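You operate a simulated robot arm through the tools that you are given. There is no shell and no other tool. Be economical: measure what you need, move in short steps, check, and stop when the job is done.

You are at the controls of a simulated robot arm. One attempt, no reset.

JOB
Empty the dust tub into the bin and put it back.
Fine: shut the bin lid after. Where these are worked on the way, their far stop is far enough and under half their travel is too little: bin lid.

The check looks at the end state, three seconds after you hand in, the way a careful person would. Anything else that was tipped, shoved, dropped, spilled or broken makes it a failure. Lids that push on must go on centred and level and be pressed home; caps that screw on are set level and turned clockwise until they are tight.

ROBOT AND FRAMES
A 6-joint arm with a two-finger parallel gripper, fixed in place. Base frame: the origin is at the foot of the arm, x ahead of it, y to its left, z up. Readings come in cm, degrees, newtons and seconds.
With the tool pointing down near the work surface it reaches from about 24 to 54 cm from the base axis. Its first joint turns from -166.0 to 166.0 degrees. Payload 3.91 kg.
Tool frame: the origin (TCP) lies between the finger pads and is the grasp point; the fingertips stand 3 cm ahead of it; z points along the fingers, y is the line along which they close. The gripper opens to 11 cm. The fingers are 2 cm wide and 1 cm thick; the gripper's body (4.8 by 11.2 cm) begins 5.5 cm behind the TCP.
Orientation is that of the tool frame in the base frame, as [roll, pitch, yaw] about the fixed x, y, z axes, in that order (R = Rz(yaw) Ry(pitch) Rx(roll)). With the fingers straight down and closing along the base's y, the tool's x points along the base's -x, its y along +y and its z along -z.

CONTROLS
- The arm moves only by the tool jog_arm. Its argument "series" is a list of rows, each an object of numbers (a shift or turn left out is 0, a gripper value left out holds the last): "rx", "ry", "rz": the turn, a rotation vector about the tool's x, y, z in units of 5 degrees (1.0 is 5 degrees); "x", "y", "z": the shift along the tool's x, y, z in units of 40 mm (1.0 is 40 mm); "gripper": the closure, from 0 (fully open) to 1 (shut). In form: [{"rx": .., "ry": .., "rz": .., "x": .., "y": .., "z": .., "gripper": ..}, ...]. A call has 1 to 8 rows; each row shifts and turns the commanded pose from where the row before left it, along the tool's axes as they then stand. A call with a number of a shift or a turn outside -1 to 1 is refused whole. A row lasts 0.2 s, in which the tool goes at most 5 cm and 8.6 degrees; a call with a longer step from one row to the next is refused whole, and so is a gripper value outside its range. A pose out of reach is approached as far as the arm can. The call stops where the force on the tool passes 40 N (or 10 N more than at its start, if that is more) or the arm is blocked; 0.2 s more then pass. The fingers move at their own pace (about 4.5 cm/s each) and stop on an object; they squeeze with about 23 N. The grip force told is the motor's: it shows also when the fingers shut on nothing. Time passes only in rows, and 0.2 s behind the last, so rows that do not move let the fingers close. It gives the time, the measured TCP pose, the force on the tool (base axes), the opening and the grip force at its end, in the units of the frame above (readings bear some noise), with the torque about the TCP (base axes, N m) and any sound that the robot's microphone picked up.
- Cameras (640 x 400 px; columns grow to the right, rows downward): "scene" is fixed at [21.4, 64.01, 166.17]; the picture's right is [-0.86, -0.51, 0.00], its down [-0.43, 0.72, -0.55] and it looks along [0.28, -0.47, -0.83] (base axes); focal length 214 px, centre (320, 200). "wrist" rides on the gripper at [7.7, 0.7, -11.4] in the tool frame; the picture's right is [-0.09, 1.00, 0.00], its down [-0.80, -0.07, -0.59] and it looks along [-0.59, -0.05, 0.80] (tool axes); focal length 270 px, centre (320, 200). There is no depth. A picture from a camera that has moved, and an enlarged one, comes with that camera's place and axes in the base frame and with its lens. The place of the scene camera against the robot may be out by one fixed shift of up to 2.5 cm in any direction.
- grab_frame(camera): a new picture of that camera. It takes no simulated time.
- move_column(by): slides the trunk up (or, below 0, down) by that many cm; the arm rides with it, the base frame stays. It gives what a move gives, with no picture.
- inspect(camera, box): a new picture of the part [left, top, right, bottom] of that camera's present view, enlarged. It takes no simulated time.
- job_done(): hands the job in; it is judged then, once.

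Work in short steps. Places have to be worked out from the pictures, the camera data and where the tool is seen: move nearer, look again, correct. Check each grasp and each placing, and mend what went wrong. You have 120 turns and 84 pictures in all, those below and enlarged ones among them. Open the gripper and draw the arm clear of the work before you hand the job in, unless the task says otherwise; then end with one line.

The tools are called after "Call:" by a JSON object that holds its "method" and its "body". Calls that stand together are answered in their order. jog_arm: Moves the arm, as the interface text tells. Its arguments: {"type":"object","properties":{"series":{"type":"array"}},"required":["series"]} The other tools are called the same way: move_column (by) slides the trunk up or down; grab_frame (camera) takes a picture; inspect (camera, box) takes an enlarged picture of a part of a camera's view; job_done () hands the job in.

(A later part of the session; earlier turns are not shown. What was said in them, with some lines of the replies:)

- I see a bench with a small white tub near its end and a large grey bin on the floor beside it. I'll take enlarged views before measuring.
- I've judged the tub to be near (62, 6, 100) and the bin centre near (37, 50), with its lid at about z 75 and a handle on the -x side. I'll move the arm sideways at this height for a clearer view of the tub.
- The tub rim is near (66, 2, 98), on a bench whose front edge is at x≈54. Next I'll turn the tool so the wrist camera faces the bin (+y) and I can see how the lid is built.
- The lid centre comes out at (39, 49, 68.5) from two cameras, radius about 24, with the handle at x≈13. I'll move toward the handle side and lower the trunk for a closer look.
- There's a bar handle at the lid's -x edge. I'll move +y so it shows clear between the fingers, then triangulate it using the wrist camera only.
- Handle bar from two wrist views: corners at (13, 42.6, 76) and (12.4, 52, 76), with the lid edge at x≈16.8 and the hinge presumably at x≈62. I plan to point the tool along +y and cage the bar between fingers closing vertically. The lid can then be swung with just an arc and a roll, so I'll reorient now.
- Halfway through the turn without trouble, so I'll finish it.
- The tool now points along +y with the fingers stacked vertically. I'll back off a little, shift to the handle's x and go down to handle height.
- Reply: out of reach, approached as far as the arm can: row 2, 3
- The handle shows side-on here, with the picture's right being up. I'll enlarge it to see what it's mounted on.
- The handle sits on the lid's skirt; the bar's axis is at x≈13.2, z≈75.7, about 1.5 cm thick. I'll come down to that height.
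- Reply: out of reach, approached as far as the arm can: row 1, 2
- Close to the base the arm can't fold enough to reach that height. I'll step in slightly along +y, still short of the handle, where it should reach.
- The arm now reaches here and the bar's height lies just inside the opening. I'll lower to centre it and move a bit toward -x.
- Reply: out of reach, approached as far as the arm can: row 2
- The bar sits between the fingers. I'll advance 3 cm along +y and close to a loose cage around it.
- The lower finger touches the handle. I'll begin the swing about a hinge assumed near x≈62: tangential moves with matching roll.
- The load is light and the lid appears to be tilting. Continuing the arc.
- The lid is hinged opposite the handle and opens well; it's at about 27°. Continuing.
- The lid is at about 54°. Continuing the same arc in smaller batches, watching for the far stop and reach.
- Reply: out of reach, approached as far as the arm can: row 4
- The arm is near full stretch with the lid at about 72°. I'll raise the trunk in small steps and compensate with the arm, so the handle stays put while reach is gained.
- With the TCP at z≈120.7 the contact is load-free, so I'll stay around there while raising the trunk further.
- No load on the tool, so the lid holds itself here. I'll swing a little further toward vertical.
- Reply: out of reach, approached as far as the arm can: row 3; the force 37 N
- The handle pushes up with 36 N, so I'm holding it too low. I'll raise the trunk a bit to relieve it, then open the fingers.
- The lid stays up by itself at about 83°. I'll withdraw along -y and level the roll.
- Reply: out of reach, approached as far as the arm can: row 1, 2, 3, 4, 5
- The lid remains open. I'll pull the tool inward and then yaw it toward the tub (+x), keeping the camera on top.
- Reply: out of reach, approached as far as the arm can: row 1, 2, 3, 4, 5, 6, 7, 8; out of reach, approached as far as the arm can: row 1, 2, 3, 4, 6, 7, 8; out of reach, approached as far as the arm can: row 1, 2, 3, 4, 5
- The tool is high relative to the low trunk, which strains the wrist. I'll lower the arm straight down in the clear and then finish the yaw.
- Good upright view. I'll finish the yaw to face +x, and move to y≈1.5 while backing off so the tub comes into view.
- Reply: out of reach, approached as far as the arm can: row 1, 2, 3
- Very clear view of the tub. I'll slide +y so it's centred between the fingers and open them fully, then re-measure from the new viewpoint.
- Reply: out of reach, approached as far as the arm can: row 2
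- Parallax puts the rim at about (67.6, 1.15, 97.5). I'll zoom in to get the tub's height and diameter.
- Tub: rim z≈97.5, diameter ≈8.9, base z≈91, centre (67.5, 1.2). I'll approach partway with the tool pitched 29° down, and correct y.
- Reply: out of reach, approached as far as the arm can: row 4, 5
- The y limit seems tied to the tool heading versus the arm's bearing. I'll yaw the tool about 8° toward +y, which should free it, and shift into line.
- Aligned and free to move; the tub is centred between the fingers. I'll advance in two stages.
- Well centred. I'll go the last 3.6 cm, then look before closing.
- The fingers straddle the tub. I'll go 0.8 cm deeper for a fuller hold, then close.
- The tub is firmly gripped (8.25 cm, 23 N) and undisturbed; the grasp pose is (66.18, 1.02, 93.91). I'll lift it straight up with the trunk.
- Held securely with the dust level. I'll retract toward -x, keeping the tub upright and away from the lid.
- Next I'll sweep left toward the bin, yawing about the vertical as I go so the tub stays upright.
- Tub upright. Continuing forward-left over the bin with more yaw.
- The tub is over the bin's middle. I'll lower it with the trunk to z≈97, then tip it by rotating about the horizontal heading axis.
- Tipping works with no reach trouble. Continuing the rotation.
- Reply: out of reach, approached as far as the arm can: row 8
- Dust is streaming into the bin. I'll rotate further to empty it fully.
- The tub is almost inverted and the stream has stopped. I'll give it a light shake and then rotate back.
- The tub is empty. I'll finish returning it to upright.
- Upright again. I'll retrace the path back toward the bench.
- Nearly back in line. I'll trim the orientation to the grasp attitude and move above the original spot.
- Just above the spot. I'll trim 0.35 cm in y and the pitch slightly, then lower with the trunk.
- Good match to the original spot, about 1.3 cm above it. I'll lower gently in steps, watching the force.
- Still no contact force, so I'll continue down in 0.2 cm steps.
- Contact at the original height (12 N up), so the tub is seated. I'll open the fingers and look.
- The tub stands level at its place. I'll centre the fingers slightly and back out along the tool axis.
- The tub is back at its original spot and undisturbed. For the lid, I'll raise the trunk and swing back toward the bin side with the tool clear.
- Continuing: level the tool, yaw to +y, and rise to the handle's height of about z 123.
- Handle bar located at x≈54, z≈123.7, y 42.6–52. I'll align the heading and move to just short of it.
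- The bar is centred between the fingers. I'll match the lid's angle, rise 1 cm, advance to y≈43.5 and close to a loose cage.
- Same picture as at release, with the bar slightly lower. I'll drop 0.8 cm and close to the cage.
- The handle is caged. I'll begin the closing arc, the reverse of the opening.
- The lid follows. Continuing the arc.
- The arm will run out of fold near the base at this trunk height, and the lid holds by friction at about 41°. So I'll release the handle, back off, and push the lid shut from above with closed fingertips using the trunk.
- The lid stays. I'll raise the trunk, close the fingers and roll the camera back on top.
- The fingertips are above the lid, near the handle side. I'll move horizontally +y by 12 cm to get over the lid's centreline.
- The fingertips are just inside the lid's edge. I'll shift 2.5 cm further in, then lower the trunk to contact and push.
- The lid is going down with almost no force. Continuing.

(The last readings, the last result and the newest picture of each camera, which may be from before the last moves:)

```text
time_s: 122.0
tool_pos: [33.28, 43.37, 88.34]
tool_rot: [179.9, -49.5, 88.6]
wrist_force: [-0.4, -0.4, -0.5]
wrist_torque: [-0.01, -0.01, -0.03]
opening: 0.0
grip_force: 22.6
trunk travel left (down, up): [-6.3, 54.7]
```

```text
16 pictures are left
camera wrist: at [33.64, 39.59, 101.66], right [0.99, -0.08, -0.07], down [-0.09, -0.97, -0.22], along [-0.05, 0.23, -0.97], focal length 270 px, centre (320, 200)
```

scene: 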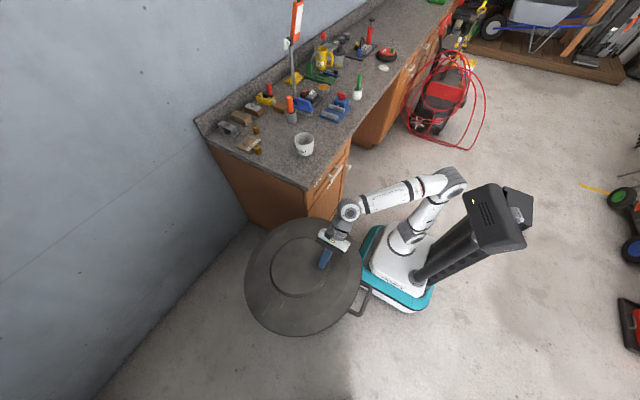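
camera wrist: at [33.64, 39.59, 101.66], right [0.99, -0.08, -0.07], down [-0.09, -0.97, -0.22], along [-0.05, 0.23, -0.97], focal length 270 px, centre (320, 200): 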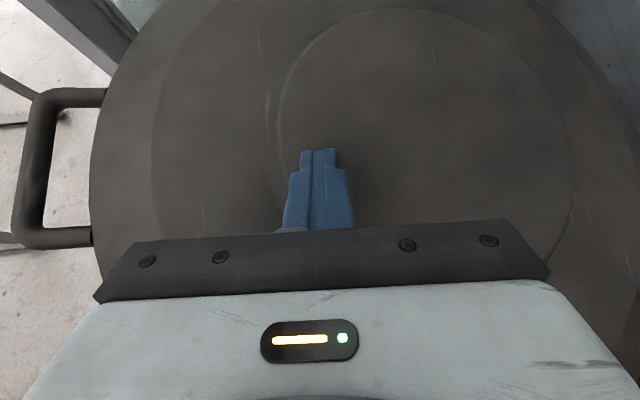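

Nearly shut. I'll lower in small steps until I feel firm contact.

Call:
{"method": "move_column", "body": {"by": -3}}

Call:
{"method": "move_column", "body": {"by": -1.5}}

Call:
{"method": "move_column", "body": {"by": -1}}

Call:
{"method": "inspect", "body": {"camera": "scene", "box": [220, 200, 460, 350]}}

```text
time_s: 122.7
tool_pos: [33.22, 43.48, 85.27]
tool_rot: [179.9, -49.5, 88.6]
wrist_force: [-0.5, -0.1, 0.1]
wrist_torque: [-0.02, 0.03, -0.03]
opening: 0.0
grip_force: 23.0
trunk travel left (down, up): [-3.3, 57.7]
```

```text
time_s: 123.4
tool_pos: [33.04, 43.37, 83.71]
tool_rot: [179.8, -49.4, 88.7]
wrist_force: [0.0, 0.0, -0.4]
wrist_torque: [-0.04, -0.03, 0.03]
opening: 0.0
grip_force: 23.2
trunk travel left (down, up): [-1.8, 59.2]
```

```text
time_s: 123.9
tool_pos: [33.22, 43.38, 82.78]
tool_rot: [179.9, -49.6, 88.7]
wrist_force: [0.2, -0.9, 0.2]
wrist_torque: [-0.02, -0.01, -0.02]
opening: 0.0
grip_force: 23.2
trunk travel left (down, up): [-0.8, 60.2]
```

```text
2.67 times, centred on (340, 275) of scene
camera zoom: at [21.4, 64.01, 166.17], right [-0.86, -0.51, 0.0], down [-0.43, 0.72, -0.55], along [0.28, -0.47, -0.83], focal length 572 px, centre (267, 0)
```

zoom: 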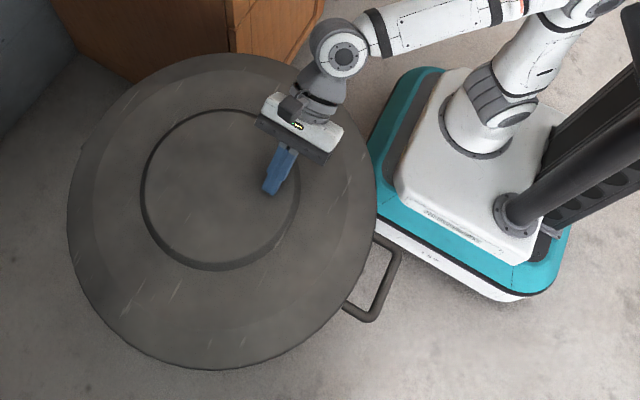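

Compared with the first picture the lid is still a degree or two open. I'll push the rest with the arm, going straight down in small steps until force builds.

Call:
{"method": "jog_arm", "body": {"series": [{"z": 0.12, "x": -0.14}, {"z": 0.12, "x": -0.14}, {}]}}

Call:
{"method": "jog_arm", "body": {"series": [{"z": 0.1, "x": -0.12}, {"z": 0.1, "x": -0.12}, {}]}}

```text
time_s: 124.7
tool_pos: [33.2, 43.43, 81.34]
tool_rot: [179.9, -49.5, 88.8]
wrist_force: [-0.3, 0.4, 2.0]
wrist_torque: [0.02, 0.02, 0.04]
opening: 0.0
grip_force: 23.1
trunk travel left (down, up): [-0.8, 60.2]
```

```text
time_s: 125.3
tool_pos: [33.17, 43.51, 81.29]
tool_rot: [179.1, -50.5, 89.1]
wrist_force: [-1.4, -2.8, 12.5]
wrist_torque: [0.15, 0.06, 0.04]
opening: 0.01
grip_force: 23.1
trunk travel left (down, up): [-0.8, 60.2]
stopped in row 2: the force on the tool passed its limit at 46 N (the readings are from after the stop); the commanded pose is now the measured one
```

It met a hard stop at z 81.3, so the lid is pressed shut. I'll lift off with the trunk and compare with the starting picture.

Call:
{"method": "move_column", "body": {"by": 30}}

Call:
{"method": "jog_arm", "body": {"series": [{"z": -0.76, "x": -0.65}, {"z": -0.76, "x": -0.65}, {"z": -0.76, "x": -0.65, "gripper": 0}, {"z": -0.6, "x": -0.5}, {}]}}

Call:
{"method": "inspect", "body": {"camera": "scene", "box": [220, 200, 460, 350]}}

Call:
{"method": "grab_frame", "body": {"camera": "scene"}}

```text
time_s: 128.3
tool_pos: [33.34, 43.55, 110.96]
tool_rot: [179.2, -50.4, 88.9]
wrist_force: [0.5, 0.3, -0.3]
wrist_torque: [-0.02, 0.02, 0.04]
opening: 0.0
grip_force: 23.2
trunk travel left (down, up): [-30.8, 30.2]
```

```text
time_s: 129.5
tool_pos: [32.81, 28.26, 110.87]
tool_rot: [179.3, -50.5, 89.0]
wrist_force: [-0.2, -0.2, 1.0]
wrist_torque: [-0.01, 0.02, 0.0]
opening: 6.88
grip_force: 0.0
trunk travel left (down, up): [-30.8, 30.2]
```

```text
2.67 times, centred on (340, 275) of scene
camera zoom: at [21.4, 64.01, 166.17], right [-0.86, -0.51, 0.0], down [-0.43, 0.72, -0.55], along [0.28, -0.47, -0.83], focal length 572 px, centre (267, 0)
```

zoom: 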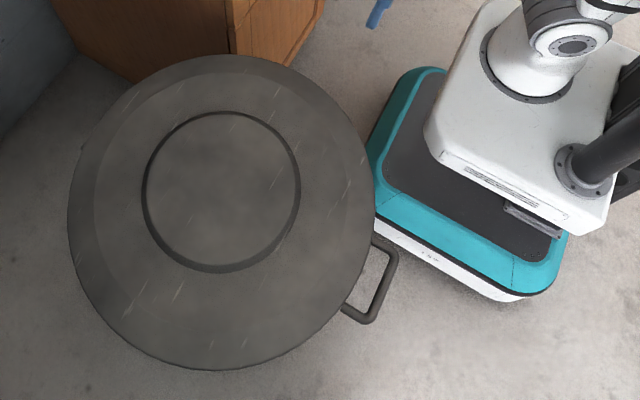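

```text
13 pictures are left
```

scene: 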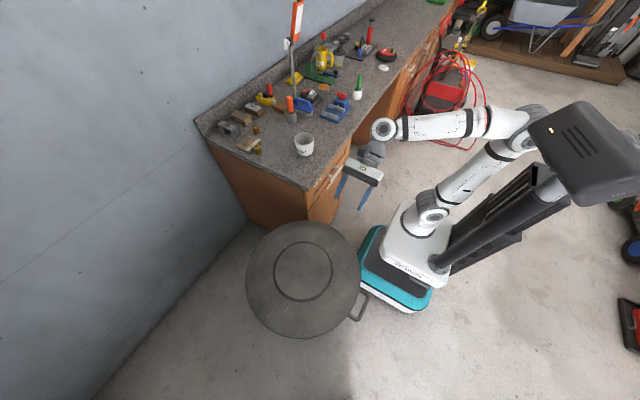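

The lid looks shut but seems about a degree higher at the handle than at the start. I'll press again nearer the handle edge, where there's more leverage, to be sure.

Call:
{"method": "jog_arm", "body": {"series": [{"gripper": 1, "y": -0.9}, {"y": -0.9}, {"y": -0.9}, {"z": 0.76, "x": 0.65}, {"z": 0.76, "x": 0.65}, {"z": 0.76, "x": 0.65}, {"z": 0.76, "x": 0.65}, {}]}}

Call:
{"method": "jog_arm", "body": {"series": [{"z": 0.5, "x": -0.6}, {"z": 0.5, "x": -0.6}, {}]}}

Call:
{"method": "move_column", "body": {"by": -18}}

Call:
{"method": "grab_frame", "body": {"camera": "wrist"}}

```text
time_s: 131.3
tool_pos: [22.06, 44.98, 110.98]
tool_rot: [179.4, -50.3, 89.1]
wrist_force: [0.9, 1.0, 0.4]
wrist_torque: [-0.01, 0.0, -0.03]
opening: 0.0
grip_force: 23.1
trunk travel left (down, up): [-30.8, 30.2]
```

```text
time_s: 132.1
tool_pos: [22.16, 44.97, 104.75]
tool_rot: [179.3, -50.3, 89.1]
wrist_force: [-0.1, 0.8, -0.3]
wrist_torque: [-0.04, 0.04, 0.0]
opening: 0.0
grip_force: 23.1
trunk travel left (down, up): [-30.8, 30.2]
```

```text
time_s: 134.1
tool_pos: [22.23, 45.04, 86.78]
tool_rot: [179.2, -50.2, 89.0]
wrist_force: [-0.3, -0.4, -0.3]
wrist_torque: [0.01, 0.0, 0.0]
opening: 0.0
grip_force: 23.1
trunk travel left (down, up): [-12.8, 48.2]
```

```text
12 pictures are left
camera wrist: at [22.53, 41.04, 100.14], right [0.99, -0.08, -0.06], down [-0.1, -0.97, -0.24], along [-0.04, 0.24, -0.97], focal length 270 px, centre (320, 200)
```

wrist: 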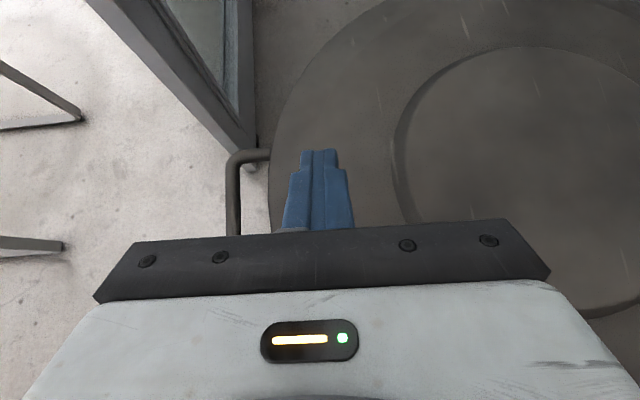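

The tip is over the lid's outer zone near the handle. I'll lower until firm contact.

Call:
{"method": "move_column", "body": {"by": -4.5}}

Call:
{"method": "move_column", "body": {"by": -1.2}}

Call:
{"method": "move_column", "body": {"by": -0.6}}

Call:
{"method": "move_column", "body": {"by": -0.5}}

```text
time_s: 135.0
tool_pos: [22.24, 44.87, 82.41]
tool_rot: [179.2, -50.4, 88.9]
wrist_force: [0.2, 0.3, -0.4]
wrist_torque: [0.0, 0.01, -0.02]
opening: 0.01
grip_force: 23.4
trunk travel left (down, up): [-8.3, 52.7]
```

```text
time_s: 135.6
tool_pos: [22.26, 45.03, 81.12]
tool_rot: [179.2, -50.3, 89.0]
wrist_force: [0.1, -0.3, 1.0]
wrist_torque: [0.01, 0.0, 0.0]
opening: 0.0
grip_force: 23.0
trunk travel left (down, up): [-7.1, 53.9]
```

```text
time_s: 136.1
tool_pos: [22.14, 44.96, 80.51]
tool_rot: [179.3, -50.2, 89.1]
wrist_force: [-0.4, 0.5, 0.1]
wrist_torque: [0.0, -0.03, -0.02]
opening: 0.0
grip_force: 23.3
trunk travel left (down, up): [-6.5, 54.5]
```

```text
time_s: 136.7
tool_pos: [22.21, 45.0, 79.92]
tool_rot: [179.2, -50.3, 89.1]
wrist_force: [-0.4, 0.0, 0.4]
wrist_torque: [0.02, -0.03, -0.02]
opening: 0.0
grip_force: 22.8
trunk travel left (down, up): [-6.0, 55.0]
```

Not yet in contact, so I'll continue in small steps.

Call:
{"method": "move_column", "body": {"by": -0.5}}

Call:
{"method": "move_column", "body": {"by": -0.4}}

Call:
{"method": "move_column", "body": {"by": -0.4}}

Call:
{"method": "inspect", "body": {"camera": "scene", "box": [220, 200, 460, 350]}}

```text
time_s: 137.2
tool_pos: [22.15, 45.1, 79.47]
tool_rot: [179.3, -50.3, 89.0]
wrist_force: [-0.8, -0.2, -0.7]
wrist_torque: [0.01, -0.02, -0.02]
opening: 0.0
grip_force: 22.6
trunk travel left (down, up): [-5.5, 55.5]
```

```text
time_s: 137.8
tool_pos: [22.17, 45.01, 79.25]
tool_rot: [179.1, -50.5, 89.1]
wrist_force: [-1.2, 0.1, 10.7]
wrist_torque: [0.17, -0.07, 0.0]
opening: 0.01
grip_force: 22.7
trunk travel left (down, up): [-5.1, 55.9]
```

```text
time_s: 138.3
tool_pos: [22.13, 44.91, 79.13]
tool_rot: [178.8, -50.9, 89.2]
wrist_force: [-1.3, 2.2, 36.4]
wrist_torque: [0.66, -0.31, 0.04]
opening: 0.01
grip_force: 22.8
trunk travel left (down, up): [-4.7, 56.3]
```

```text
2.67 times, centred on (340, 275) of scene
camera zoom: at [21.4, 64.01, 166.17], right [-0.86, -0.51, 0.0], down [-0.43, 0.72, -0.55], along [0.28, -0.47, -0.83], focal length 572 px, centre (267, 0)
```

zoom: 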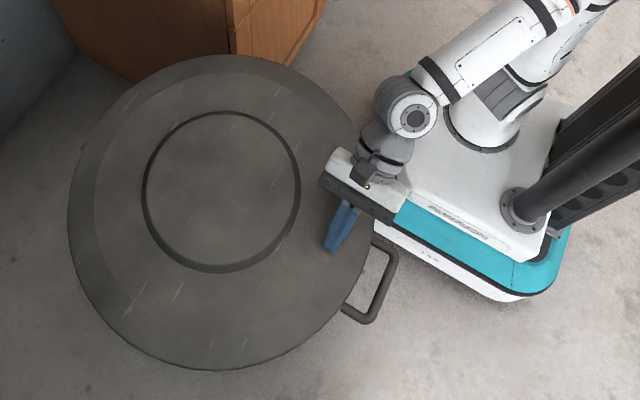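

The lid is rigid under 36 N with no further travel, so it is fully seated. I'll lift off, withdraw, open the gripper and do a last check.

Call:
{"method": "move_column", "body": {"by": 30}}

Call:
{"method": "jog_arm", "body": {"series": [{"z": -0.76, "x": -0.65}, {"z": -0.76, "x": -0.65, "y": 0.4}, {"z": -0.76, "x": -0.65, "y": 0.5, "gripper": 0}, {"z": -0.6, "x": -0.5, "y": 0.5}, {"y": 0.5}, {}, {}]}}

Call:
{"method": "grab_frame", "body": {"camera": "scene"}}

Call:
{"method": "inspect", "body": {"camera": "scene", "box": [220, 60, 380, 180]}}

Call:
{"method": "inspect", "body": {"camera": "scene", "box": [220, 200, 460, 350]}}

```text
time_s: 141.3
tool_pos: [22.23, 45.01, 108.7]
tool_rot: [179.2, -50.3, 89.1]
wrist_force: [0.4, 0.5, 0.3]
wrist_torque: [0.02, -0.01, 0.02]
opening: 0.0
grip_force: 23.0
trunk travel left (down, up): [-34.7, 26.3]
```

```text
time_s: 142.9
tool_pos: [29.56, 29.35, 108.48]
tool_rot: [179.1, -50.4, 89.0]
wrist_force: [0.0, -0.9, -0.5]
wrist_torque: [0.0, 0.0, 0.01]
opening: 10.45
grip_force: 0.0
trunk travel left (down, up): [-34.7, 26.3]
```

```text
10 pictures are left
```

scene: 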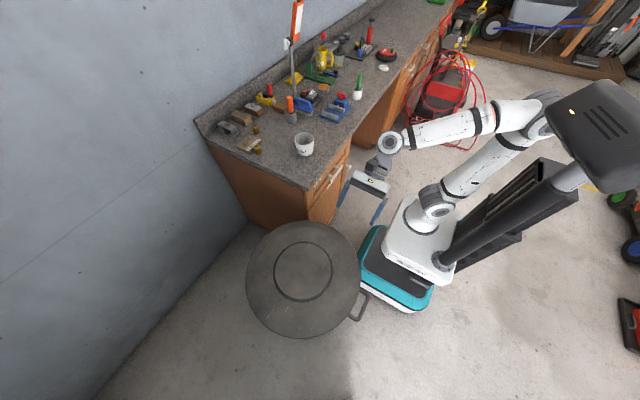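

```text
3.33 times, centred on (300, 120) of scene
camera zoom: at [21.4, 64.01, 166.17], right [-0.86, -0.51, 0.0], down [-0.43, 0.72, -0.55], along [0.28, -0.47, -0.83], focal length 715 px, centre (387, 467)
```

zoom: 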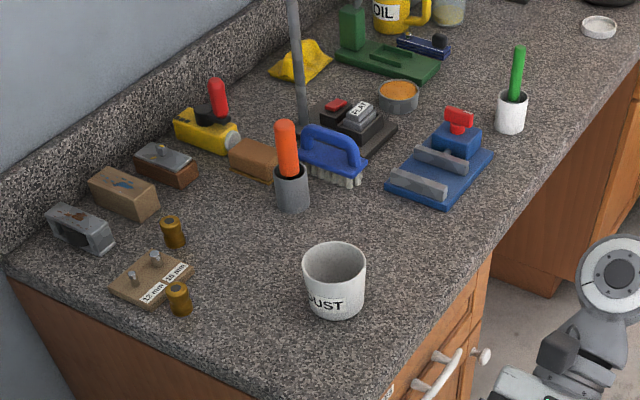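

```text
2.67 times, centred on (340, 275) of scene
camera zoom: at [21.4, 64.01, 166.17], right [-0.86, -0.51, 0.0], down [-0.43, 0.72, -0.55], along [0.28, -0.47, -0.83], focal length 572 px, centre (267, 0)
```

zoom: 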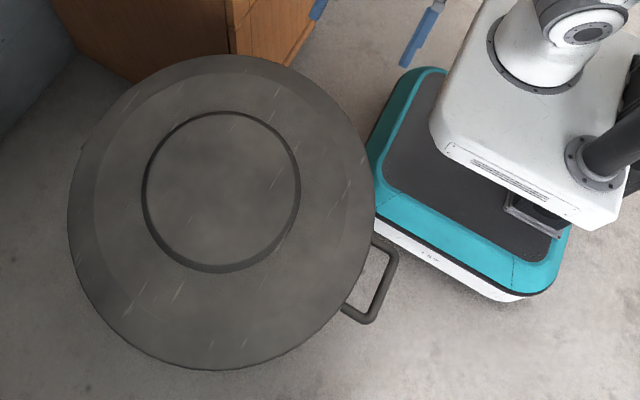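

The tub is empty, level and on its original spot; the lid is shut and rigid, the bench items are undisturbed, and the arm is clear with the gripper open. Handing in.

Call:
{"method": "job_done", "body": {}}

```text
The job is handed in.
```

I emptied the dust tub into the bin, put it back on its original spot on the bench, and shut and pressed down the bin lid. In the last picture the lid sits about 2 px off the start view, but it had no give when I pressed it at 36 N.
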